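You operate a simulated robot arm through the tools that you are given. There is no shell and no other tool. Be economical: measure what you need, move in short steps, check, and stop when the job is done.

Carry out the task below with a simulated robot arm. There is one attempt and no reset: what you move stays moved.

TASK
Take the small flask from the red-edged table and leave it on top of the filter box there.
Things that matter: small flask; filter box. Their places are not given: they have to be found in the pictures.

It is judged by the outcome, as a careful person would: the job done as asked, and still so three seconds after it is handed in. It fails if anything else is knocked over, pushed out of place, dropped, spilled or broken.

THE ROBOT
A 6-joint arm with a two-finger parallel gripper, fixed in place. Base frame: the origin is at the foot of the arm, x ahead of it, y to its left, z up; the work surface is at about z = 900. Lengths are in mm, angles in degrees, forces in N, time in s.
With the tool pointing down near the work surface it reaches from about 240 to 640 mm from the base axis. Its first joint turns from -66.0 to 66.0 degrees. Payload 2.7 kg.
Tool frame: the origin (TCP) lies between the finger pads and is the grasp point; the fingertips stand 23 mm ahead of it; z points along the fingers, y is the line along which they close. The gripper opens to 94 mm. The fingers are 38 mm wide and 10 mm thick; the gripper's body (54 by 96 mm) begins 39 mm behind the TCP.
Orientation is that of the tool frame in the base frame, as a unit quaternion [w, x, y, z]. With the fingers straight down and closing along the base's y, the tool's x points along the base's -x, its y along +y and its z along -z.

THE INTERFACE
- The arm moves only by the tool play_rows. Its argument "increments" is a list that holds one entry, the list of rows, each a list of 4 numbers: the shift along the base's x, y, z in mm, then the turn about the base's z in degrees. In form: [[[dx, dy, dz, yaw], ...]]. A call has 1 to 10 rows; each row shifts and turns the commanded pose from where the row before left it. "hand" is the closure, from 0 (fully open) to 1 (shut), set as the call begins (left out, the last holds). A row lasts 0.2 s, in which the tool goes at most 50 mm and 8.6 degrees; a call with a longer step from one row to the next is refused whole, and so is a gripper value outside its range. A pose out of reach is approached as far as the arm can. The call stops where the force on the tool passes 40 N (or 10 N more than at its start, if that is more) or the arm is blocked; 0.2 s more then pass. The fingers move at their own pace (about 45 mm/s each) and stop on an object; they squeeze with about 38 N. The grip force told is the motor's: it shows also when the fingers shut on nothing. Time passes only in rows, and 0.2 s behind the last, so rows that do not move let the fingers close. It gives the time, the measured TCP pose, the force on the tool (base axes), the opening and the grip force at its end, in the units of the frame above (readings bear some noise), and new pictures: "show" is both (left out), scene, wrist or none.
- Cameras (640 x 400 px; columns grow to the right, rows downward): "scene" is fixed at [89.8, -441.5, 1422.9]; the picture's right is [0.64, -0.76, 0.00], its down [-0.30, -0.26, -0.92] and it looks along [0.70, 0.59, -0.40] (base axes); focal length 344 px, centre (320, 200). "wrist" rides on the gripper at [-39, 0, -44] in the tool frame; the picture's right is [0.00, -1.00, 0.00], its down [0.97, 0.00, -0.24] and it looks along [0.24, 0.00, 0.97] (tool axes); focal length 218 px, centre (320, 200).
- pixel_to_xyz(camera, pixels): there is no depth. For up to 12 entries [column, row, z] of the newest picture of that camera ("zoom" is the newest enlarged one), the place [x, y] in the base frame at which the ray of that pixel passes the height z, good to about 2 mm. No time passes.
- inspect(camera, box): a new picture of the part [left, top, right, bottom] of that camera's present view, enlarged. No time passes.
- hand_in(): hands the job in; it is judged then, once.

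Work in short steps. Measure before you move; look again where a grasp or a placing could have gone wrong, and mend it. You have 60 turns and 120 pictures in all, the two below and enlarged ones among them. Open the gripper and draw the arm clear of the work before you hand the job in, unless the task says otherwise; then end with one line.

The tools are called after "Emit:" as name(argument=value, ...) on one line, values as JSON. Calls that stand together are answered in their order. play_rows: Moves the arm, as the interface text tells. Its arguments: {"type":"object","properties":{"increments":{"type":"array","items":{"type":"array","items":{"type":"array","items":{"type":"number"}}}},"hand":{"type":"number"},"show":{"type":"string","enum":["both","scene","wrist","none"]}},"required":["increments"]} The other tools are called the same way: pixel_to_xyz (camera, pixels) gives the place at which the rays of pixels pass given heights; inspect (camera, box) takes an enlarged picture of a part of a camera's view; hand_in () hands the job in.

At the start:

```text
time_s: 0.0
tool_pos: [353.3, -58.5, 1261.1]
tcp_rot: [0.0, 0.0, 1.0, 0.0]
contact_force: [-0.1, -1.3, 0.1]
finger_gap: 94.1
gripper_force: 0.0
```

scene: 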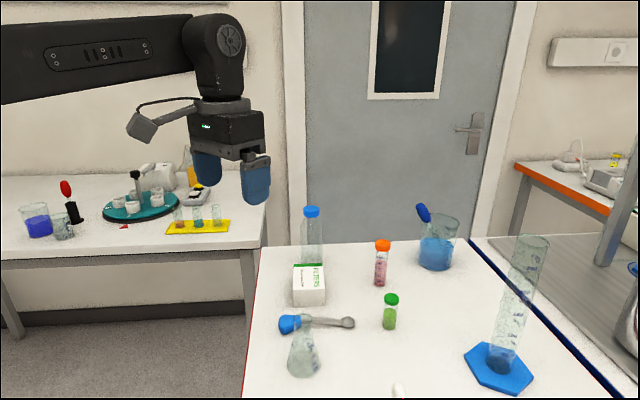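
wrist: 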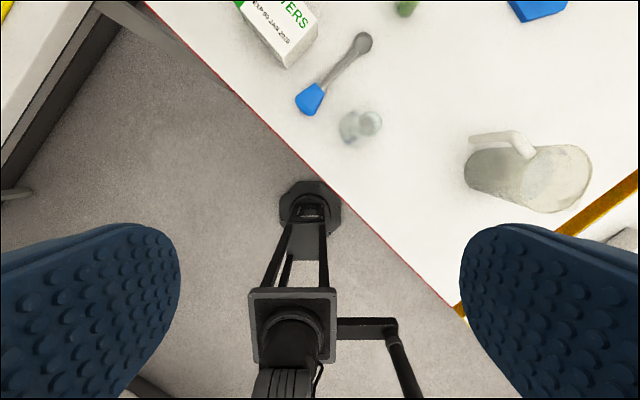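

The flask is near scene (303,355) and the filter box near (310,285). I'll enlarge both and get first position estimates.

Emit:
inspect(camera="scene", box=[240, 200, 400, 400])

Emit:
inspect(camera="wrist", box=[220, 0, 420, 160])

Emit:
pixel_to_xyz(camera="scene", pixels=[[303, 376, 900], [288, 368, 900], [320, 368, 900], [301, 325, 960], [293, 306, 900], [324, 303, 900], [293, 268, 950], [324, 267, 950]])

Emit:
pixel_to_xyz(camera="wrist", pixels=[[351, 128, 900], [371, 123, 980], [289, 68, 900], [289, 60, 950], [318, 20, 950], [311, 98, 910], [362, 42, 905]])

```text
2.00 times, centred on (320, 300) of scene
```

zoom: 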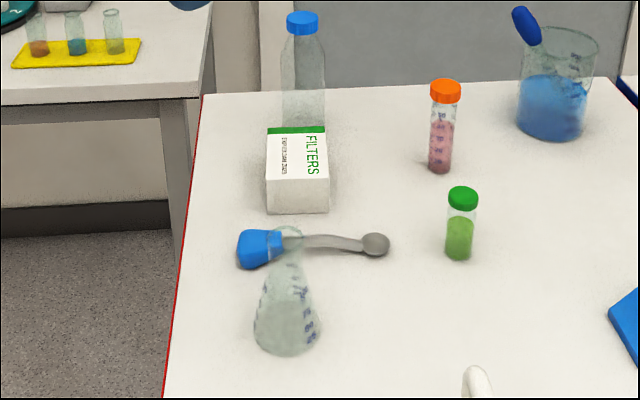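

```text
2.50 times, centred on (320, 80) of wrist
```

zoom: 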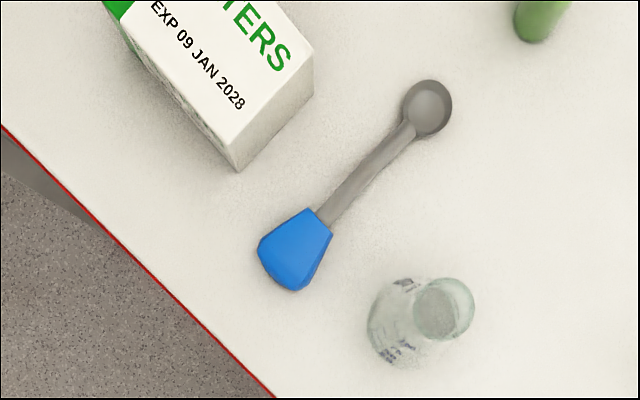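

```text
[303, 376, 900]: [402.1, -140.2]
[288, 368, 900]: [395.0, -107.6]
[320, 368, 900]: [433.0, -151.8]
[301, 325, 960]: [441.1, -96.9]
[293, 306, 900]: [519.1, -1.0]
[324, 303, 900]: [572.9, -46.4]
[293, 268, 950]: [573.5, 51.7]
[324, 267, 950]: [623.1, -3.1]
```

```text
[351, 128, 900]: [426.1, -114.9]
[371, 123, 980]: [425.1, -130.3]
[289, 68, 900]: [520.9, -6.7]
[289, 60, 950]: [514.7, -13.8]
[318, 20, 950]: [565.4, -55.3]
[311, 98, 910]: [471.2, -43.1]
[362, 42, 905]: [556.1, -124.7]
```

Next I'll find the mouth height and the box top height by scanning z along the rays.

Emit:
pixel_to_xyz(camera="scene", pixels=[[303.5, 316, 970], [303.5, 316, 980], [303.5, 316, 990], [303.5, 316, 1000], [293, 290, 920], [293, 290, 930], [293, 290, 940], [324.5, 288.5, 930], [293.5, 266.5, 930], [322.5, 265, 930], [293, 306, 900], [324, 306, 900]])

Emit:
pixel_to_xyz(camera="wrist", pixels=[[369, 123, 970], [369, 123, 980], [369, 123, 990], [369, 123, 1000], [287, 68, 900], [283, 55, 930], [318, 24, 930], [317, 36, 900]])

```text
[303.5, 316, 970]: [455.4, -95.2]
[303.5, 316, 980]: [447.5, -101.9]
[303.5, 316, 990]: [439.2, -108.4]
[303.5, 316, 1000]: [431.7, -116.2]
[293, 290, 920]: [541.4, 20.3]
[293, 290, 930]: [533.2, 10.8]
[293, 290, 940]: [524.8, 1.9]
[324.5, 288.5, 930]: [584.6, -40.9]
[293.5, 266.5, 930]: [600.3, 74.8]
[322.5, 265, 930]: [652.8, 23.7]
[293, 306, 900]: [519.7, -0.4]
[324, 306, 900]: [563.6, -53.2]
```

```text
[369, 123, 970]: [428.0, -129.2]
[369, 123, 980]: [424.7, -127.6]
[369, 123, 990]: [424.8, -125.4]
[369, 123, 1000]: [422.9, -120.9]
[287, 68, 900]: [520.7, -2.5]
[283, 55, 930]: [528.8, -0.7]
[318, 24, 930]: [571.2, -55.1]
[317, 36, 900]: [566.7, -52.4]
```

Flask axis is about (424,-122) with its top near z≈1003. The box's near corners are at (520,-2) and (565,-53), with its top near z≈942. I'll move above the flask and look from closer.

Emit:
play_rows(increments=[[[25, -20, -30, 0], [25, -22, -30, 0], [20, -22, -30, 0], [0, 0, -20, 0], [0, 0, 0, 0]]], hand=0)

```text
time_s: 1.2
tool_pos: [423.0, -122.4, 1152.6]
tcp_rot: [0.001, 0.0, 1.0, -0.001]
contact_force: [0.3, 1.3, -0.3]
finger_gap: 94.2
gripper_force: 0.0
```

scene: 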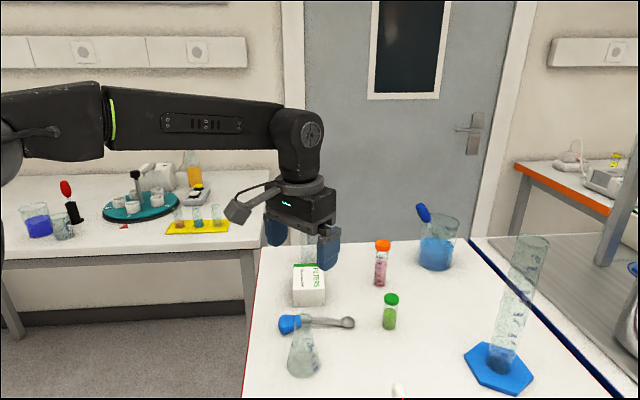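
wrist: 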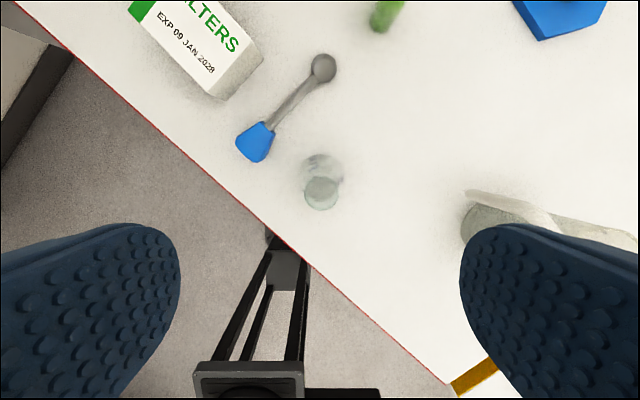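

A jug with a white handle sits to the right, near (470,195) in the wrist picture. I'll measure its clearance, refine the flask mouth, and find the box top.

Emit:
inspect(camera="wrist", box=[100, 0, 340, 220])

Emit:
pixel_to_xyz(camera="wrist", pixels=[[321, 192, 1003], [321, 192, 990], [304, 192, 1003], [339, 192, 1003], [319, 170, 900], [466, 192, 900], [466, 192, 1000], [466, 192, 1050], [462, 225, 900], [462, 225, 1000]])

Emit:
inspect(camera="scene", box=[260, 300, 420, 400])

```text
1.82 times, centred on (220, 110) of wrist
```

zoom: 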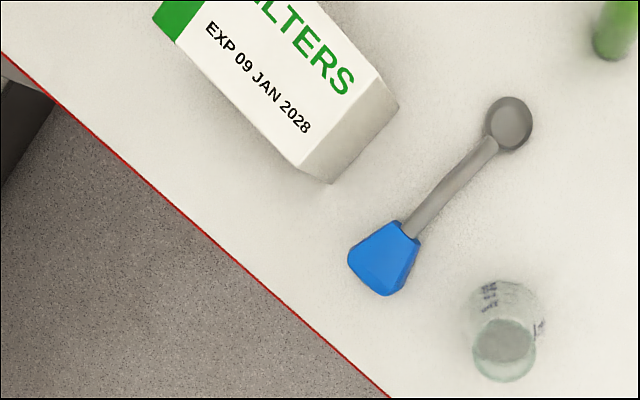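

```text
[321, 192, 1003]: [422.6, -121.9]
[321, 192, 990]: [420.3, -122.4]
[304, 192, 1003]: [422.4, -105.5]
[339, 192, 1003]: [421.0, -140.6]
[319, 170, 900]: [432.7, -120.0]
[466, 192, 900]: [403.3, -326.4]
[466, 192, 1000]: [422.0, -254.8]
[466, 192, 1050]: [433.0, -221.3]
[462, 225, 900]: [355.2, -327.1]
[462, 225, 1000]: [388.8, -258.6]
```

```text
4.00 times, centred on (340, 350) of scene
```

zoom: 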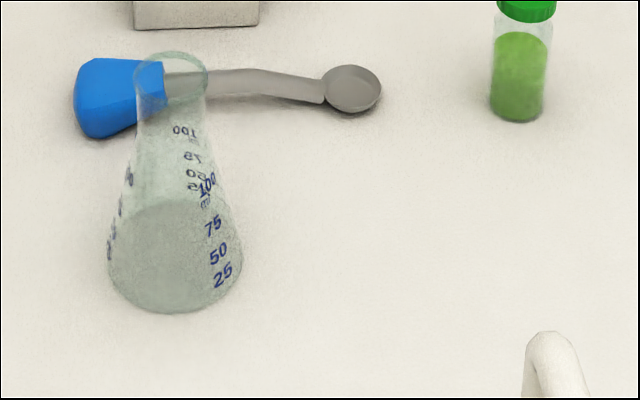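

Mouth centre is about (422,-122) and the straight neck runs about z 975–1000. The jug is clear at y < -220. I'll go down around the neck with the gripper open.

Emit:
play_rows(increments=[[[-0.5, 0.5, -35, 0], [0, 0, -35, 0], [0, 0, -35, 0], [0, 0, -30, 0], [0, 0, -18, 0], [0, 0, -12, 0], [0, 0, 0, 0]]], hand=0)

```text
time_s: 2.8
tool_pos: [421.9, -121.0, 987.4]
tcp_rot: [0.0, 0.0, 1.0, 0.0]
contact_force: [-1.0, 0.1, 0.3]
finger_gap: 93.9
gripper_force: 0.0
```

scene: 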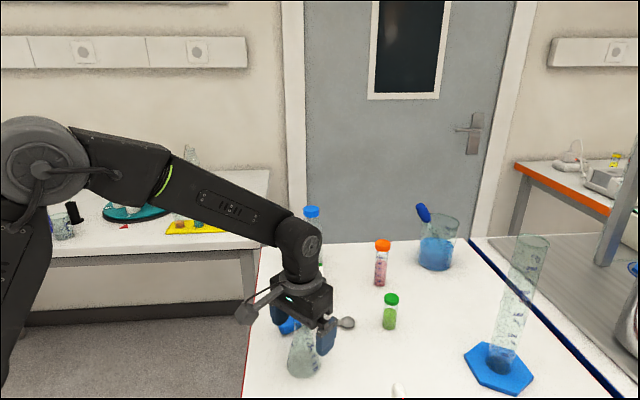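
wrist: 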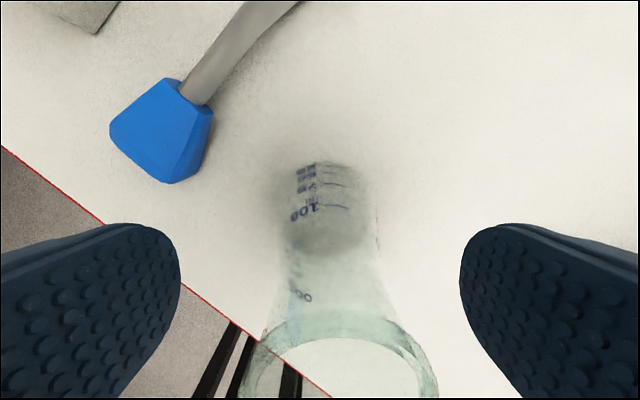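

The mouth ring spans columns 238–438, so its centre is about 338, slightly right of the tool axis. I'll measure the offset.

Emit:
pixel_to_xyz(camera="wrist", pixels=[[238, 385, 1003], [438, 385, 1003], [345, 312, 1003], [238, 385, 1000], [438, 385, 1000]])

Emit:
inspect(camera="scene", box=[240, 260, 400, 400])

```text
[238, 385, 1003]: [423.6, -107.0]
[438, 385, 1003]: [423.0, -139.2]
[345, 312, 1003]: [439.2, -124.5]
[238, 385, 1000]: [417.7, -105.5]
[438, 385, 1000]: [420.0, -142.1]
```

```text
2.86 times, centred on (320, 330) of scene
```

zoom: 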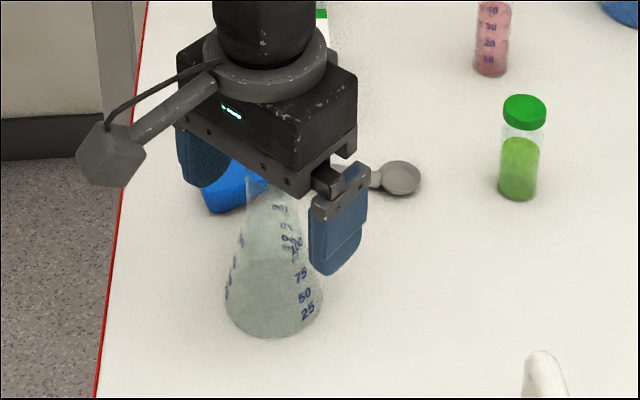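

The flask axis is at y≈-123.5. I'll shift -2.5 in y and close gently with still rows.

Emit:
play_rows(increments=[[[0, -2.5, 0, 0], [0, 0, 0, 0]]], hand=0, show="none")

Emit:
play_rows(increments=[[[0, 0, 0, 0], [0, 0, 0, 0], [0, 0, 0, 0], [0, 0, 0, 0], [0, 0, 0, 0], [0, 0, 0, 0]]], hand=1)

```text
time_s: 3.4
tool_pos: [420.9, -123.4, 986.1]
tcp_rot: [0.0, 0.0, 1.0, -0.001]
contact_force: [0.5, 0.1, 0.1]
finger_gap: 94.0
gripper_force: 0.0
```

```text
time_s: 4.8
tool_pos: [422.0, -124.6, 987.5]
tcp_rot: [0.0, 0.0, 1.0, -0.001]
contact_force: [-0.7, 1.2, -0.1]
finger_gap: 33.0
gripper_force: 37.9
```

scene: 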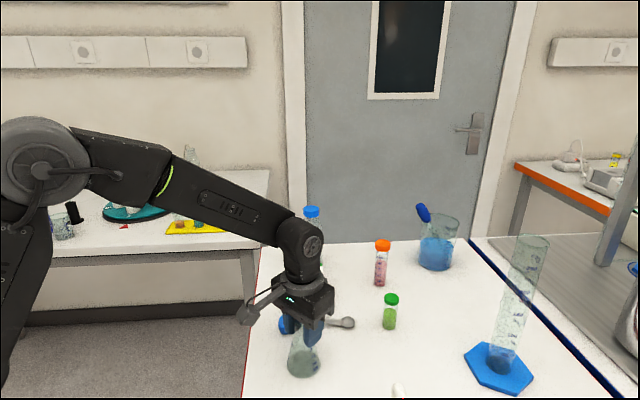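
wrist: 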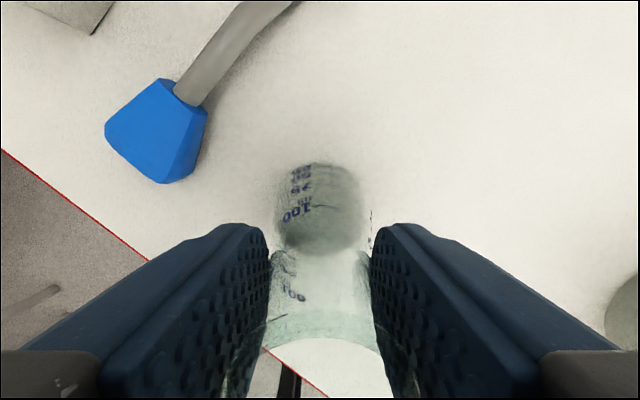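

The fingers hold the neck at 33 mm. I'll lift straight up and check that it holds.

Emit:
play_rows(increments=[[[0, 0, 5, 0], [0, 0, 10, 0], [0, 0, 18, 0], [0, 0, 20, 0], [0, 0, 20, 0], [0, 0, 20, 0], [0, 0, 10, 0], [0, 0, 5, 0], [0, 0, 0, 0]]], hand=1)

```text
time_s: 6.8
tool_pos: [424.2, -123.5, 1094.8]
tcp_rot: [0.0, 0.0, 1.0, -0.001]
contact_force: [0.2, -0.5, -0.7]
finger_gap: 28.6
gripper_force: 38.6
```

scene: 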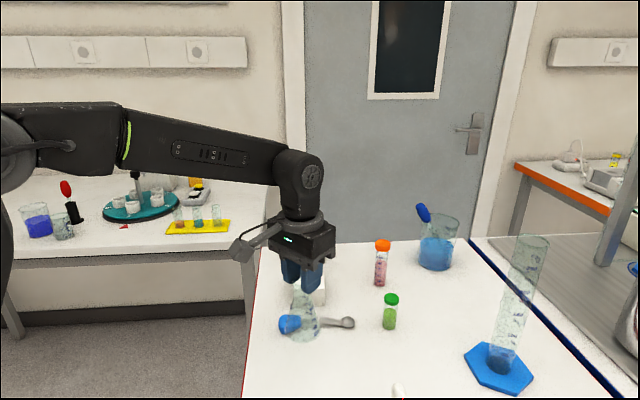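
wrist: 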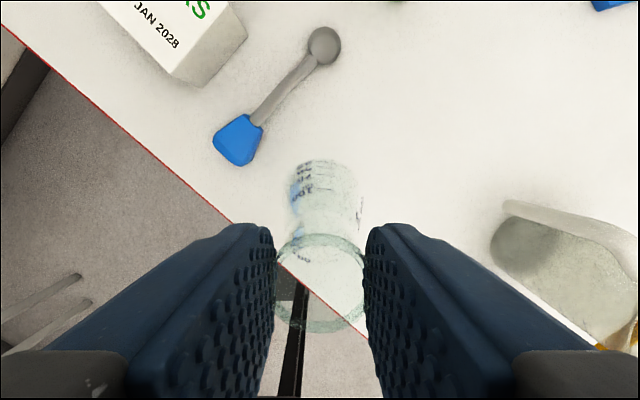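

The gap dropped from 33 to 28.6 mm, so the flask may have slipped in the grip. I'll look closely.

Emit:
inspect(camera="wrist", box=[220, 140, 420, 340])

Emit:
inspect(camera="scene", box=[240, 220, 400, 350])

```text
2.00 times, centred on (320, 240) of wrist
```

zoom: 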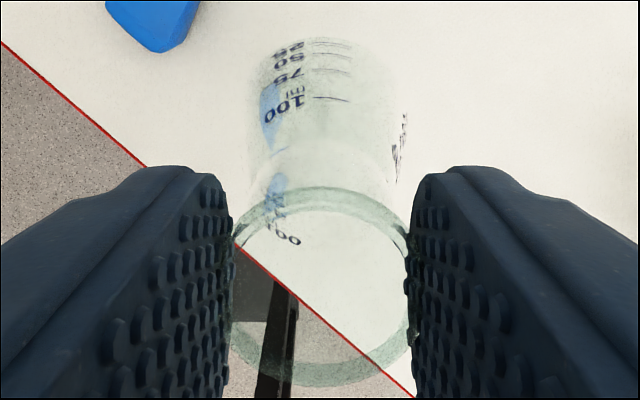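

```text
3.08 times, centred on (320, 285) of scene
```

zoom: 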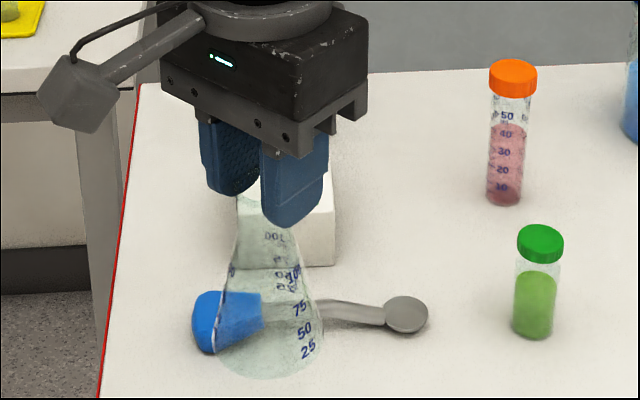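

The flask slid about 29 mm and is now held near the fingertips. The first grip was on the cone. I'll set it back down at the same spot and re-grip higher, lowering part way first.

Emit:
play_rows(increments=[[[0, 0, -5, 0], [0, 0, -10, 0], [0, 0, -15, 0], [0, 0, -15, 0], [0, 0, -10, 0], [0, 0, -5, 0], [0, 0, 0, 0]]], hand=1)

```text
time_s: 8.4
tool_pos: [422.2, -124.4, 1033.9]
tcp_rot: [0.0, 0.0, 1.0, -0.001]
contact_force: [-0.4, -0.5, -0.2]
finger_gap: 28.5
gripper_force: 37.8
```

scene: 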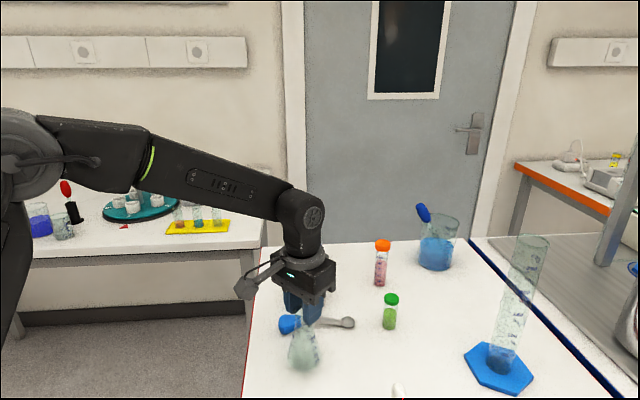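
wrist: 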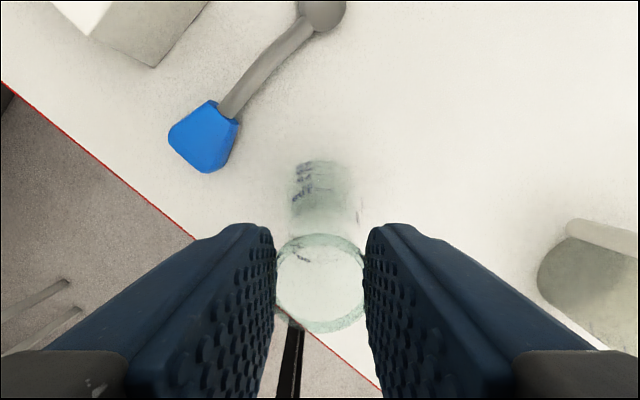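

No further slip. The base now shows around row 371, against 377 when standing. I'll lower in small steps and watch the force.

Emit:
play_rows(increments=[[[0, 0, -3, 0], [0, 0, -3, 0], [0, 0, 0, 0]]], show="none")

Emit:
inspect(camera="scene", box=[260, 300, 420, 400])

```text
time_s: 9.2
tool_pos: [423.3, -126.8, 1028.8]
tcp_rot: [0.001, 0.0, 1.0, -0.002]
contact_force: [0.4, 0.4, -0.7]
finger_gap: 28.4
gripper_force: 38.6
```

```text
4.00 times, centred on (340, 350) of scene
```

zoom: 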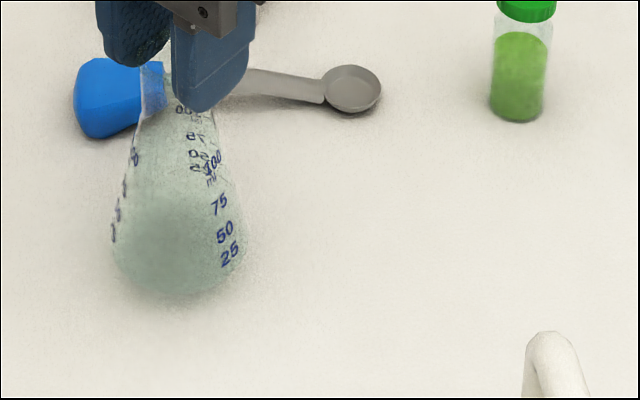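

The base is still about 15 zoom px (≈7 mm) above the table. I'll continue down.

Emit:
play_rows(increments=[[[0, 0, -3, 0], [0, 0, -2, 0], [0, 0, 0, 0]]], show="none")

Emit:
play_rows(increments=[[[0, 0, -1.5, 0], [0, 0, 0, 0]]], show="none")

Emit:
inspect(camera="scene", box=[260, 300, 420, 400])

```text
time_s: 10.0
tool_pos: [423.2, -125.6, 1022.6]
tcp_rot: [0.0, 0.0, 1.0, -0.001]
contact_force: [-0.3, -0.1, 0.0]
finger_gap: 28.4
gripper_force: 38.1
```

```text
time_s: 10.6
tool_pos: [422.0, -125.7, 1022.5]
tcp_rot: [-0.001, -0.001, 1.0, 0.0]
contact_force: [0.1, 0.2, 0.2]
finger_gap: 28.3
gripper_force: 38.7
```

```text
4.00 times, centred on (340, 350) of scene
```

zoom: 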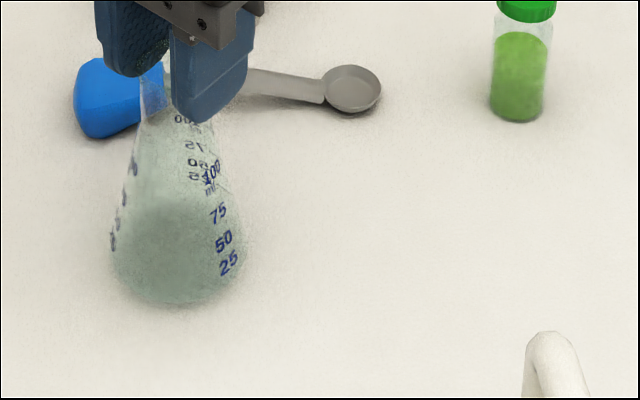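

About 3 mm remains. Smaller steps from here.

Emit:
play_rows(increments=[[[0, 0, -1.5, 0], [0, 0, 0, 0]]], show="none")

Emit:
play_rows(increments=[[[0, 0, -1.5, 0], [0, 0, 0, 0]]], show="none")

Emit:
play_rows(increments=[[[0, 0, -1.0, 0], [0, 0, 0, 0]]], show="none")

Emit:
inspect(camera="scene", box=[260, 300, 420, 400])

```text
time_s: 11.2
tool_pos: [421.7, -124.8, 1021.2]
tcp_rot: [-0.001, 0.0, 1.0, -0.001]
contact_force: [-0.8, 0.7, -1.0]
finger_gap: 28.2
gripper_force: 37.5
```

```text
time_s: 11.8
tool_pos: [422.3, -124.7, 1020.1]
tcp_rot: [0.0, 0.0, 1.0, -0.001]
contact_force: [-0.6, 0.7, -0.7]
finger_gap: 28.1
gripper_force: 37.7
```

```text
time_s: 12.4
tool_pos: [421.5, -124.7, 1019.6]
tcp_rot: [0.001, 0.0, 1.0, -0.001]
contact_force: [0.3, 0.4, -0.4]
finger_gap: 28.2
gripper_force: 37.8
```

```text
4.00 times, centred on (340, 350) of scene
```

zoom: 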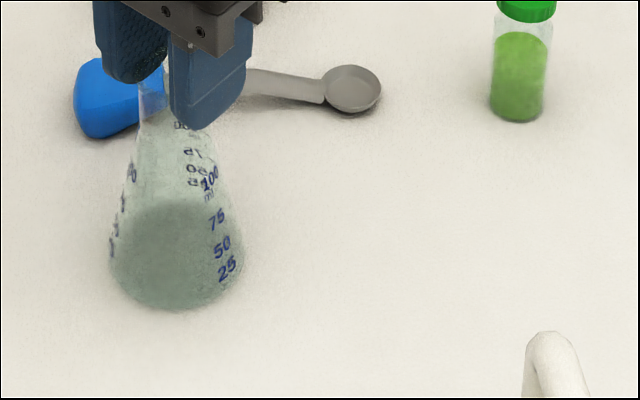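

About 1 mm left. I'll continue until force appears.

Emit:
play_rows(increments=[[[0, 0, -1.0, 0], [0, 0, 0, 0]]], show="none")

Emit:
play_rows(increments=[[[0, 0, -1.0, 0], [0, 0, 0, 0]]], show="none")

Emit:
inspect(camera="scene", box=[260, 300, 420, 400])

```text
time_s: 13.0
tool_pos: [422.2, -124.0, 1019.0]
tcp_rot: [0.0, 0.0, 1.0, -0.001]
contact_force: [0.7, -0.5, -1.1]
finger_gap: 28.3
gripper_force: 38.2
```

```text
time_s: 13.6
tool_pos: [422.6, -125.6, 1016.0]
tcp_rot: [0.0, 0.0, 1.0, -0.002]
contact_force: [0.5, -0.4, -0.7]
finger_gap: 28.3
gripper_force: 37.5
```

```text
4.00 times, centred on (340, 350) of scene
```

zoom: 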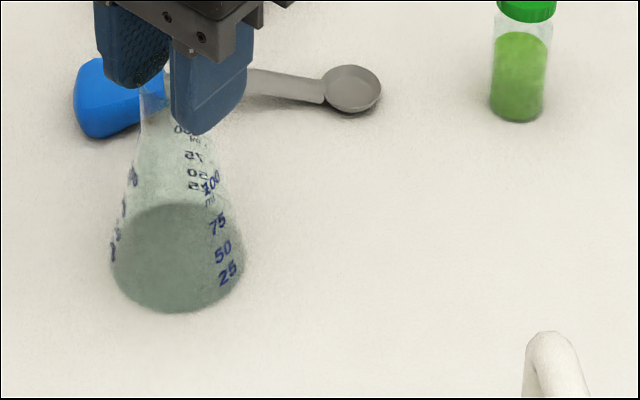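

Emit:
play_rows(increments=[[[0, 0, -1.0, 0], [0, 0, 0, 0]]], show="none")

Emit:
play_rows(increments=[[[0, 0, -1.0, 0], [0, 0, 0, 0]]])

```text
time_s: 14.2
tool_pos: [423.2, -124.7, 1015.5]
tcp_rot: [0.0, 0.001, 1.0, -0.001]
contact_force: [-0.5, -1.5, 5.0]
finger_gap: 28.2
gripper_force: 37.8
```

```text
time_s: 14.8
tool_pos: [422.6, -124.4, 1015.9]
tcp_rot: [0.001, 0.0, 1.0, -0.001]
contact_force: [-6.0, 0.4, 21.3]
finger_gap: 28.1
gripper_force: 38.1
```

scene: 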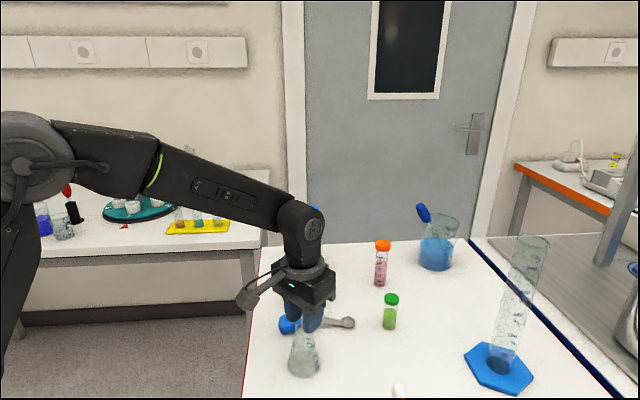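
wrist: 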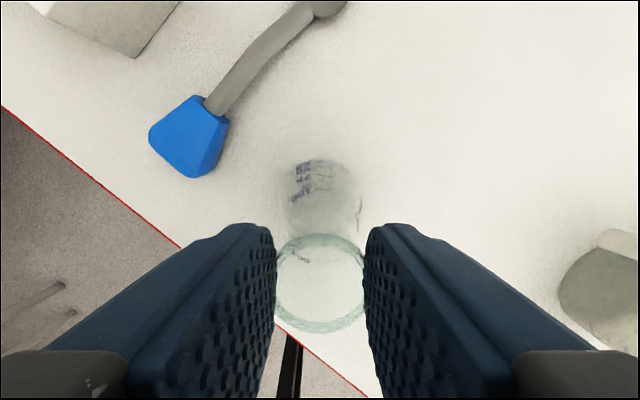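

The force jumped to 21 N, so the flask is standing, with about 10 mm of neck in the fingertips. I'll relieve the force, open partly, go down to about TCP 1006 (tips ≈983, still above the cone) and re-grip.

Emit:
play_rows(increments=[[[0, 0, 1.2, 0], [0, 0, 0, 0]]], show="none")

Emit:
play_rows(increments=[[[0, 0, 0, 0], [0, 0, 0, 0], [0, 0, 0, 0]]], hand=0.45)

```text
time_s: 15.4
tool_pos: [423.3, -124.4, 1015.6]
tcp_rot: [0.001, 0.0, 1.0, -0.001]
contact_force: [-0.3, -3.2, 11.4]
finger_gap: 28.3
gripper_force: 38.1
```

```text
time_s: 16.2
tool_pos: [424.2, -124.0, 1015.6]
tcp_rot: [0.0, 0.0, 1.0, -0.002]
contact_force: [0.6, 0.4, 0.7]
finger_gap: 51.7
gripper_force: 0.1
```

scene: 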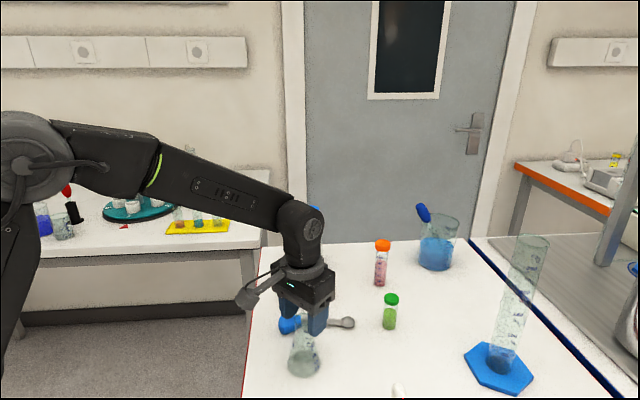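
wrist: 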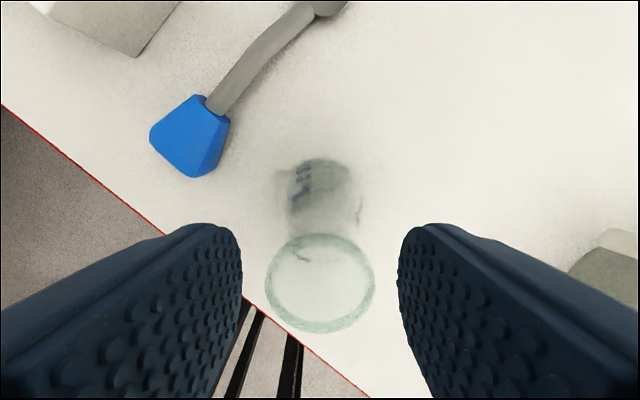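

The flask stands free and centred (ring 265–375). I'll go down 10 mm and re-grip.

Emit:
play_rows(increments=[[[0, 0, -5, 0], [0, 0, -5, 0], [0, 0, 0, 0]]], show="none")

Emit:
play_rows(increments=[[[0, 0, 0, 0], [0, 0, 0, 0], [0, 0, 0, 0], [0, 0, 0, 0]]], hand=1, show="wrist")

```text
time_s: 17.0
tool_pos: [422.4, -124.5, 1005.6]
tcp_rot: [0.0, 0.0, 1.0, -0.001]
contact_force: [0.7, -0.2, -0.1]
finger_gap: 51.7
gripper_force: 0.0
```

```text
time_s: 18.0
tool_pos: [423.5, -123.8, 1006.1]
tcp_rot: [0.0, 0.0, 1.0, -0.001]
contact_force: [-0.4, 0.4, -0.3]
finger_gap: 28.7
gripper_force: 37.4
```

wrist: 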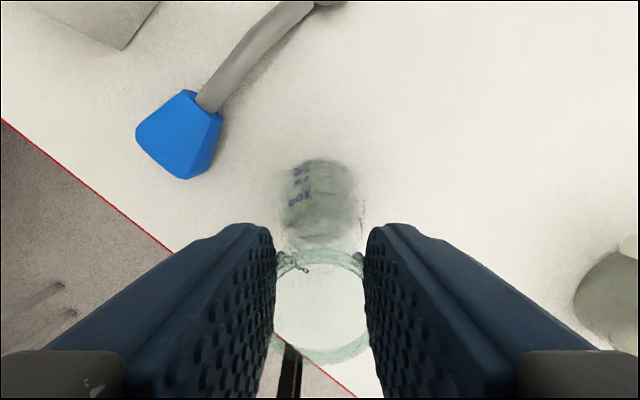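

The gap is 28.7 mm, on the straight neck. I'll lift gently 95 mm.

Emit:
play_rows(increments=[[[0, 0, 3, 0], [0, 0, 7, 0], [0, 0, 13, 0], [0, 0, 17, 0], [0, 0, 17, 0], [0, 0, 17, 0], [0, 0, 13, 0], [0, 0, 8, 0], [0, 0, 0, 0]]], hand=1)

Emit:
inspect(camera="scene", box=[240, 180, 400, 340])

```text
time_s: 20.0
tool_pos: [422.7, -124.0, 1099.6]
tcp_rot: [0.001, -0.001, 1.0, -0.001]
contact_force: [0.0, 0.0, -0.7]
finger_gap: 28.7
gripper_force: 37.4
```

scene: 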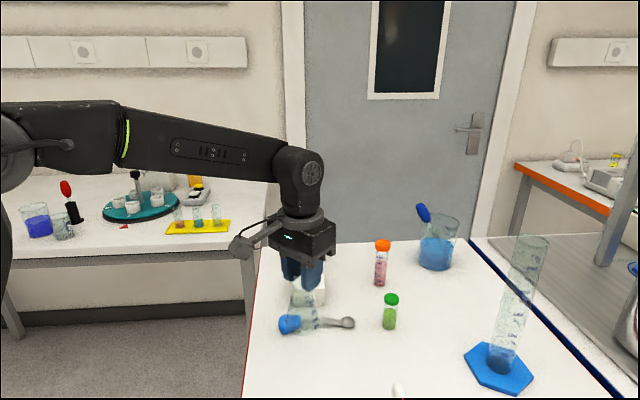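
wrist: 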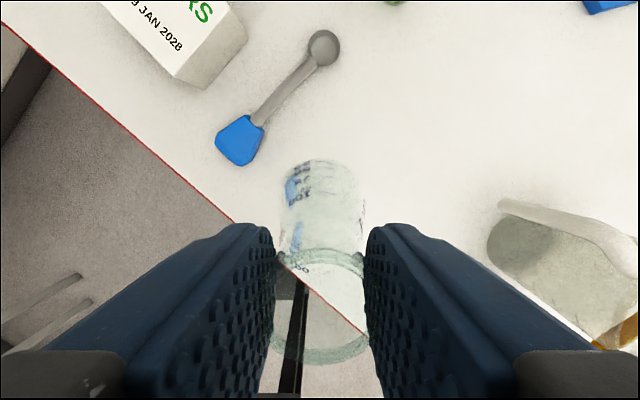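

```text
2.50 times, centred on (320, 260) of scene
```

zoom: 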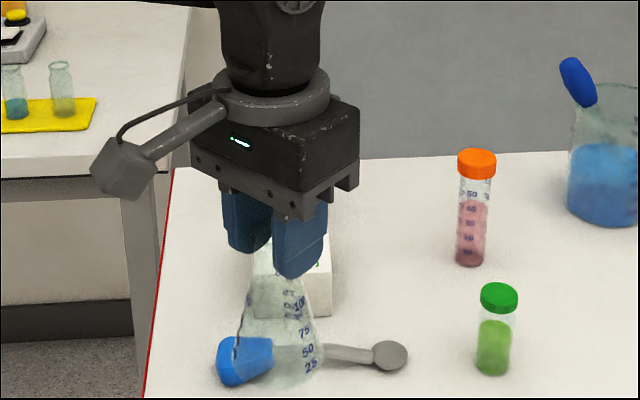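

Held firmly: gap still 28.7 mm, rim unchanged. I'll move partway toward the box, a little higher, to see the box top and the blue-capped bottle behind it.

Emit:
play_rows(increments=[[[5, 5, 5, 0], [12, 11, 10, 0], [15, 12, 10, 0], [15, 13, 10, 0], [12, 10, 5, 0], [6, 5, 0, 0], [0, 0, 0, 0]]], hand=1)

Emit:
inspect(camera="wrist", box=[100, 0, 420, 200])

```text
time_s: 21.6
tool_pos: [487.6, -67.4, 1141.6]
tcp_rot: [0.0, 0.0, 1.0, -0.001]
contact_force: [0.6, -0.2, -0.8]
finger_gap: 28.6
gripper_force: 37.9
```

scene: 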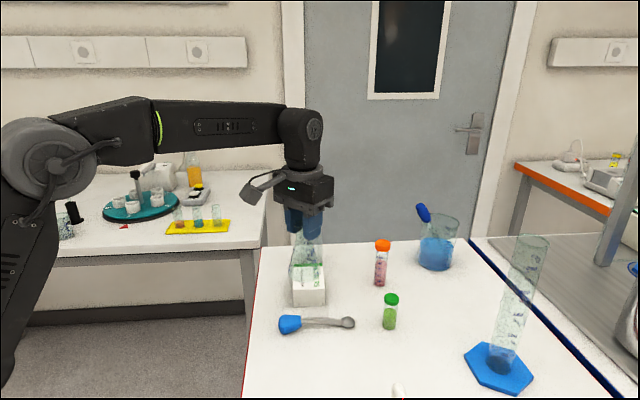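
wrist: 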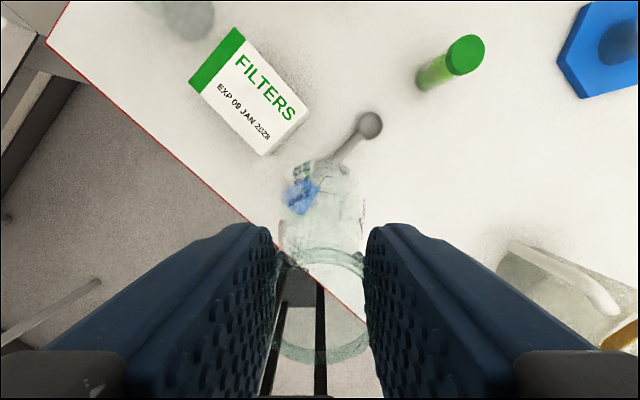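

```text
2.00 times, centred on (260, 100) of wrist
```

zoom: 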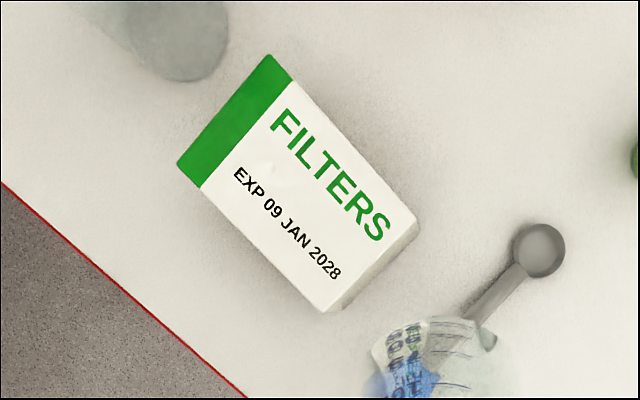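

Box top corners in the zoom are (268,54), (178,163), (326,312) and (418,218). The bottle base is near (180,32). Measuring those.

Emit:
pixel_to_xyz(camera="zoom", pixels=[[268, 54, 942], [178, 163, 942], [326, 312, 942], [418, 218, 942], [297, 187, 942], [180, 80, 900], [180, 32, 900], [330, 311, 900], [418, 235, 900], [135, 40, 900], [228, 35, 900]])

Emit:
pixel_to_xyz(camera="scene", pixels=[[293, 289.5, 935], [293, 289.5, 940], [293, 289.5, 945], [325, 288, 940], [293, 306, 900], [325, 303, 900], [311, 206, 1000], [311, 206, 1050], [311, 206, 1100]])

Emit:
inspect(camera="scene", box=[270, 220, 350, 320])

```text
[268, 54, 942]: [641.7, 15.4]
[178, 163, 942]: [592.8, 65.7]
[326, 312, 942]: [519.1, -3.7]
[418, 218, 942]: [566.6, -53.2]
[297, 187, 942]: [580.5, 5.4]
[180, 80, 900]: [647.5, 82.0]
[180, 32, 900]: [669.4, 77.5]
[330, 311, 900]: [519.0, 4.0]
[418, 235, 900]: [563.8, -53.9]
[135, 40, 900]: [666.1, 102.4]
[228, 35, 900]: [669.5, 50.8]
```

```text
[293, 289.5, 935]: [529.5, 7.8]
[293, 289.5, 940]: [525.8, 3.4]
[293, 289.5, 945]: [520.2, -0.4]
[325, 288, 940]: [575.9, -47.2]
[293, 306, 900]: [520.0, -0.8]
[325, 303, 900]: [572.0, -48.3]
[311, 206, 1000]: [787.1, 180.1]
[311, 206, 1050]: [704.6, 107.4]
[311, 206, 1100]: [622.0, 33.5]
```

```text
4.00 times, centred on (310, 270) of scene
```

zoom: 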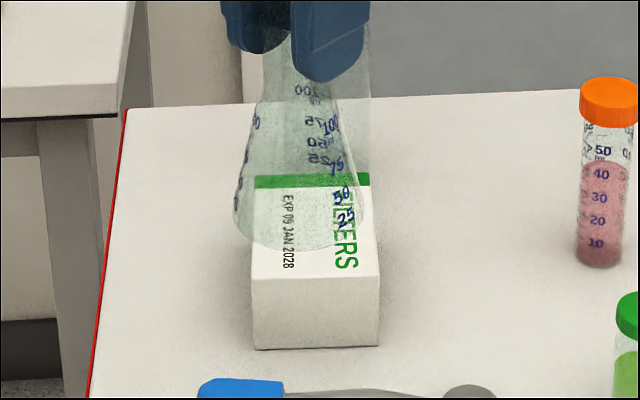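

Box top is about 69×101 mm at z≈943. Its long axis runs from (543,-28) to (617,40). The bottle is at (668,77) and about 170 mm tall. I'll place at (574,1), clear of the bottle, and move over there first.

Emit:
play_rows(increments=[[[6, 5, 0, 0], [12, 10, 0, 0], [16, 13, 0, 0], [18, 14.5, 0, 0], [16, 12, 0, 0], [12, 9, 0, 0], [6, 5, 0, 0], [0, 0, 0, 0]]], hand=1, show="none")

Emit:
play_rows(increments=[[[0, 0, -8, 0], [0, 0, -17, 0], [0, 0, -17, 0], [0, 0, -12, 0], [0, 0, -8, 0], [0, 0, -4, 0], [0, 0, 0, 0]]], hand=1)

Emit:
inspect(camera="scene", box=[270, 220, 350, 320])

```text
time_s: 23.4
tool_pos: [574.6, 2.5, 1139.5]
tcp_rot: [0.0, 0.001, 1.0, -0.001]
contact_force: [-0.4, 1.0, -1.3]
finger_gap: 28.6
gripper_force: 37.7
```

```text
time_s: 25.0
tool_pos: [574.0, 2.2, 1074.1]
tcp_rot: [0.0, 0.0, 1.0, 0.0]
contact_force: [0.6, -0.3, -0.2]
finger_gap: 28.6
gripper_force: 38.3
```

scene: 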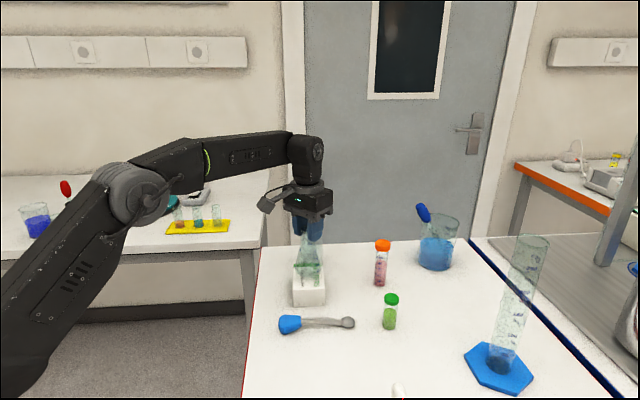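
wrist: 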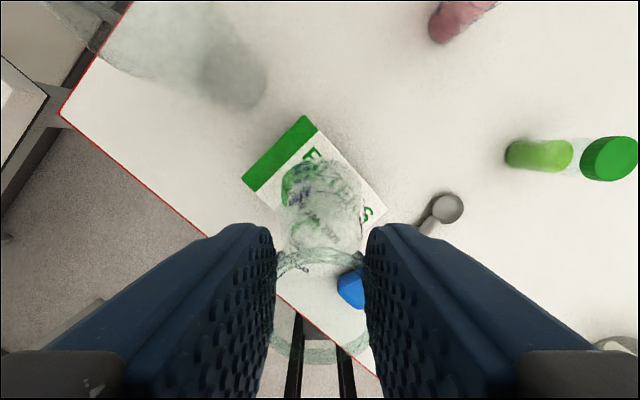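

```text
4.00 times, centred on (310, 270) of scene
```

zoom: 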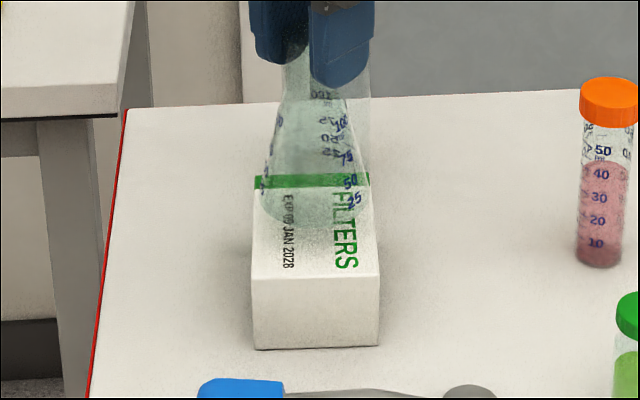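

The flask (zoom columns ≈258–370) is centred over the box (≈254–375). I'll lower toward contact at about TCP 1049.

Emit:
play_rows(increments=[[[0, 0, -6, 0], [0, 0, -7, 0], [0, 0, -4, 0], [0, 0, -2, 0], [0, 0, 0, 0]]], show="none")

Emit:
play_rows(increments=[[[0, 0, -1.5, 0], [0, 0, 0, 0]]], show="none")

Emit:
inspect(camera="scene", box=[270, 220, 350, 320])

```text
time_s: 26.2
tool_pos: [573.7, 0.9, 1055.0]
tcp_rot: [0.001, 0.0, 1.0, -0.001]
contact_force: [0.2, 0.6, 1.5]
finger_gap: 28.7
gripper_force: 37.9
```

```text
time_s: 26.8
tool_pos: [574.6, -0.7, 1054.5]
tcp_rot: [0.002, 0.001, 1.0, -0.001]
contact_force: [-3.1, -1.3, 12.1]
finger_gap: 28.5
gripper_force: 38.0
```

```text
4.00 times, centred on (310, 270) of scene
```

zoom: 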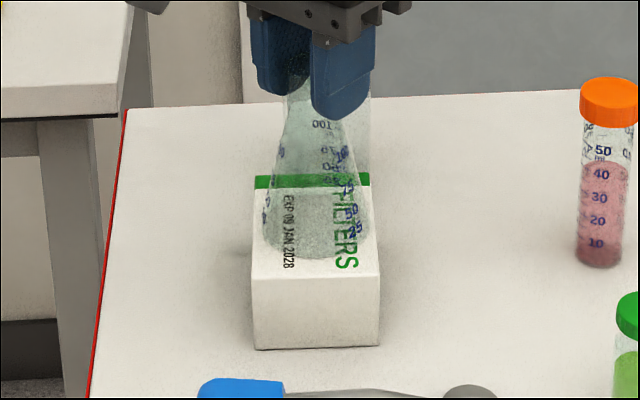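

The 12 N reading means the flask is on the box, with its footprint (263–369) inside the top (253–378). I'll relieve the force and open partly.

Emit:
play_rows(increments=[[[0, 0, 0.8, 0], [0, 0, 0, 0]]], show="none")

Emit:
play_rows(increments=[[[0, 0, 0, 0], [0, 0, 0, 0], [0, 0, 0, 0], [0, 0, 0, 0]]], hand=0.4)

```text
time_s: 27.4
tool_pos: [573.7, -0.1, 1054.6]
tcp_rot: [0.001, 0.001, 1.0, -0.001]
contact_force: [-0.3, -3.5, 10.3]
finger_gap: 28.6
gripper_force: 38.1
```

```text
time_s: 28.4
tool_pos: [574.2, 0.8, 1054.1]
tcp_rot: [0.0, 0.0, 1.0, -0.001]
contact_force: [-0.4, -0.3, 0.6]
finger_gap: 56.2
gripper_force: 0.0
```

scene: 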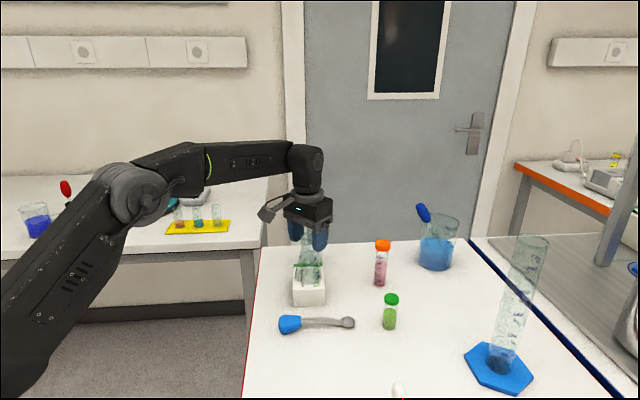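
wrist: 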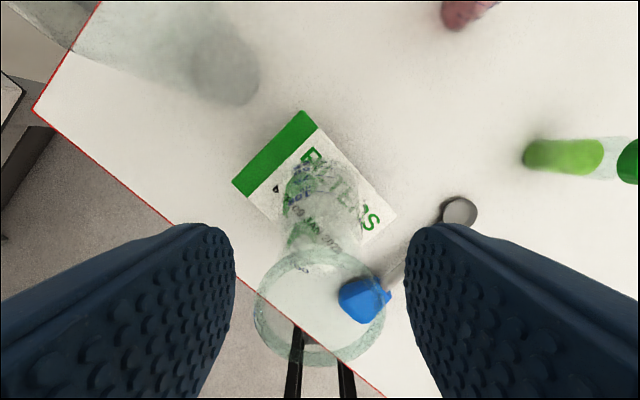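

The fingers are clear of the rim on both sides. I'll rise straight up, then draw back.

Emit:
play_rows(increments=[[[0, 0, 10, 0], [0, 0, 25, 0], [0, 0, 40, 0], [0, 0, 40, 0], [-40, -20, 20, 0], [-45, -20, 0, 0], [-45, -20, 0, 0], [0, 0, 0, 0]]], hand=0.4)

Emit:
inspect(camera="scene", box=[270, 200, 350, 320])

```text
time_s: 30.2
tool_pos: [443.9, -61.7, 1189.0]
tcp_rot: [0.001, 0.001, 1.0, 0.0]
contact_force: [0.3, 0.7, 0.7]
finger_gap: 56.7
gripper_force: 0.1
```

scene: 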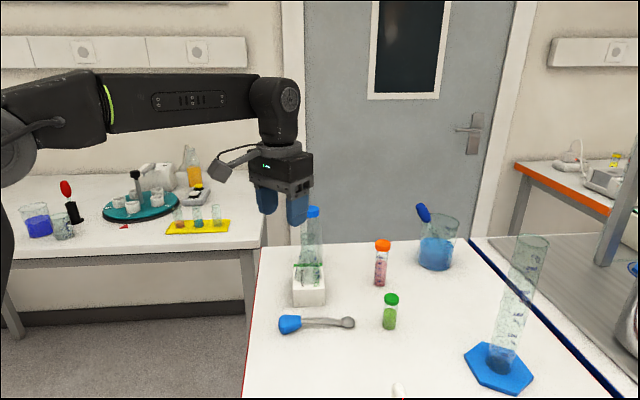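
wrist: 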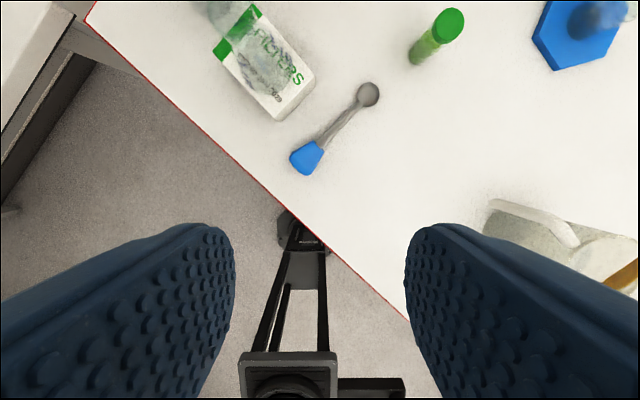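

```text
3.33 times, centred on (310, 260) of scene
```

zoom: 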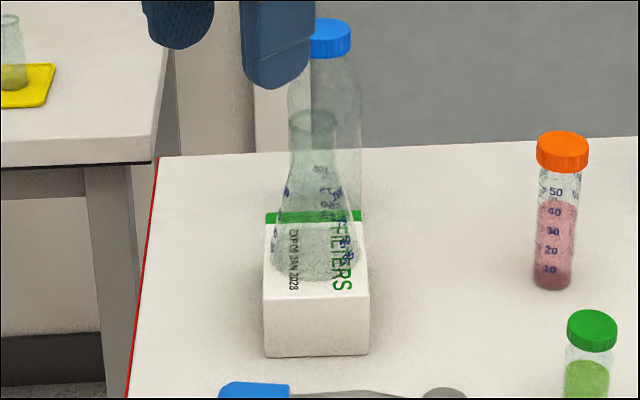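

The flask stands upright on the box, nothing else has moved, and the arm is clear. I'll open fully and hand in.

Emit:
play_rows(increments=[[[0, 0, 0, 0], [0, 0, 0, 0], [0, 0, 0, 0]]], hand=0, show="scene")

Emit:
hand_in()

```text
time_s: 31.0
tool_pos: [444.3, -61.5, 1188.6]
tcp_rot: [0.001, 0.0, 1.0, 0.0]
contact_force: [0.2, -0.6, 0.3]
finger_gap: 94.1
gripper_force: 0.0
```

scene: 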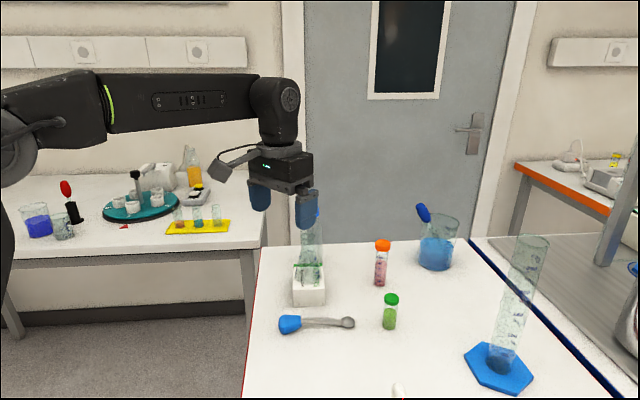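

```text
The job is handed in.
```

The small flask is standing upright on top of the filter box, nothing else in view was disturbed, the arm is clear with the gripper open, and the job is handed in; the first grip slipped about 29 mm, so I set the flask back down and re-gripped it before moving it.
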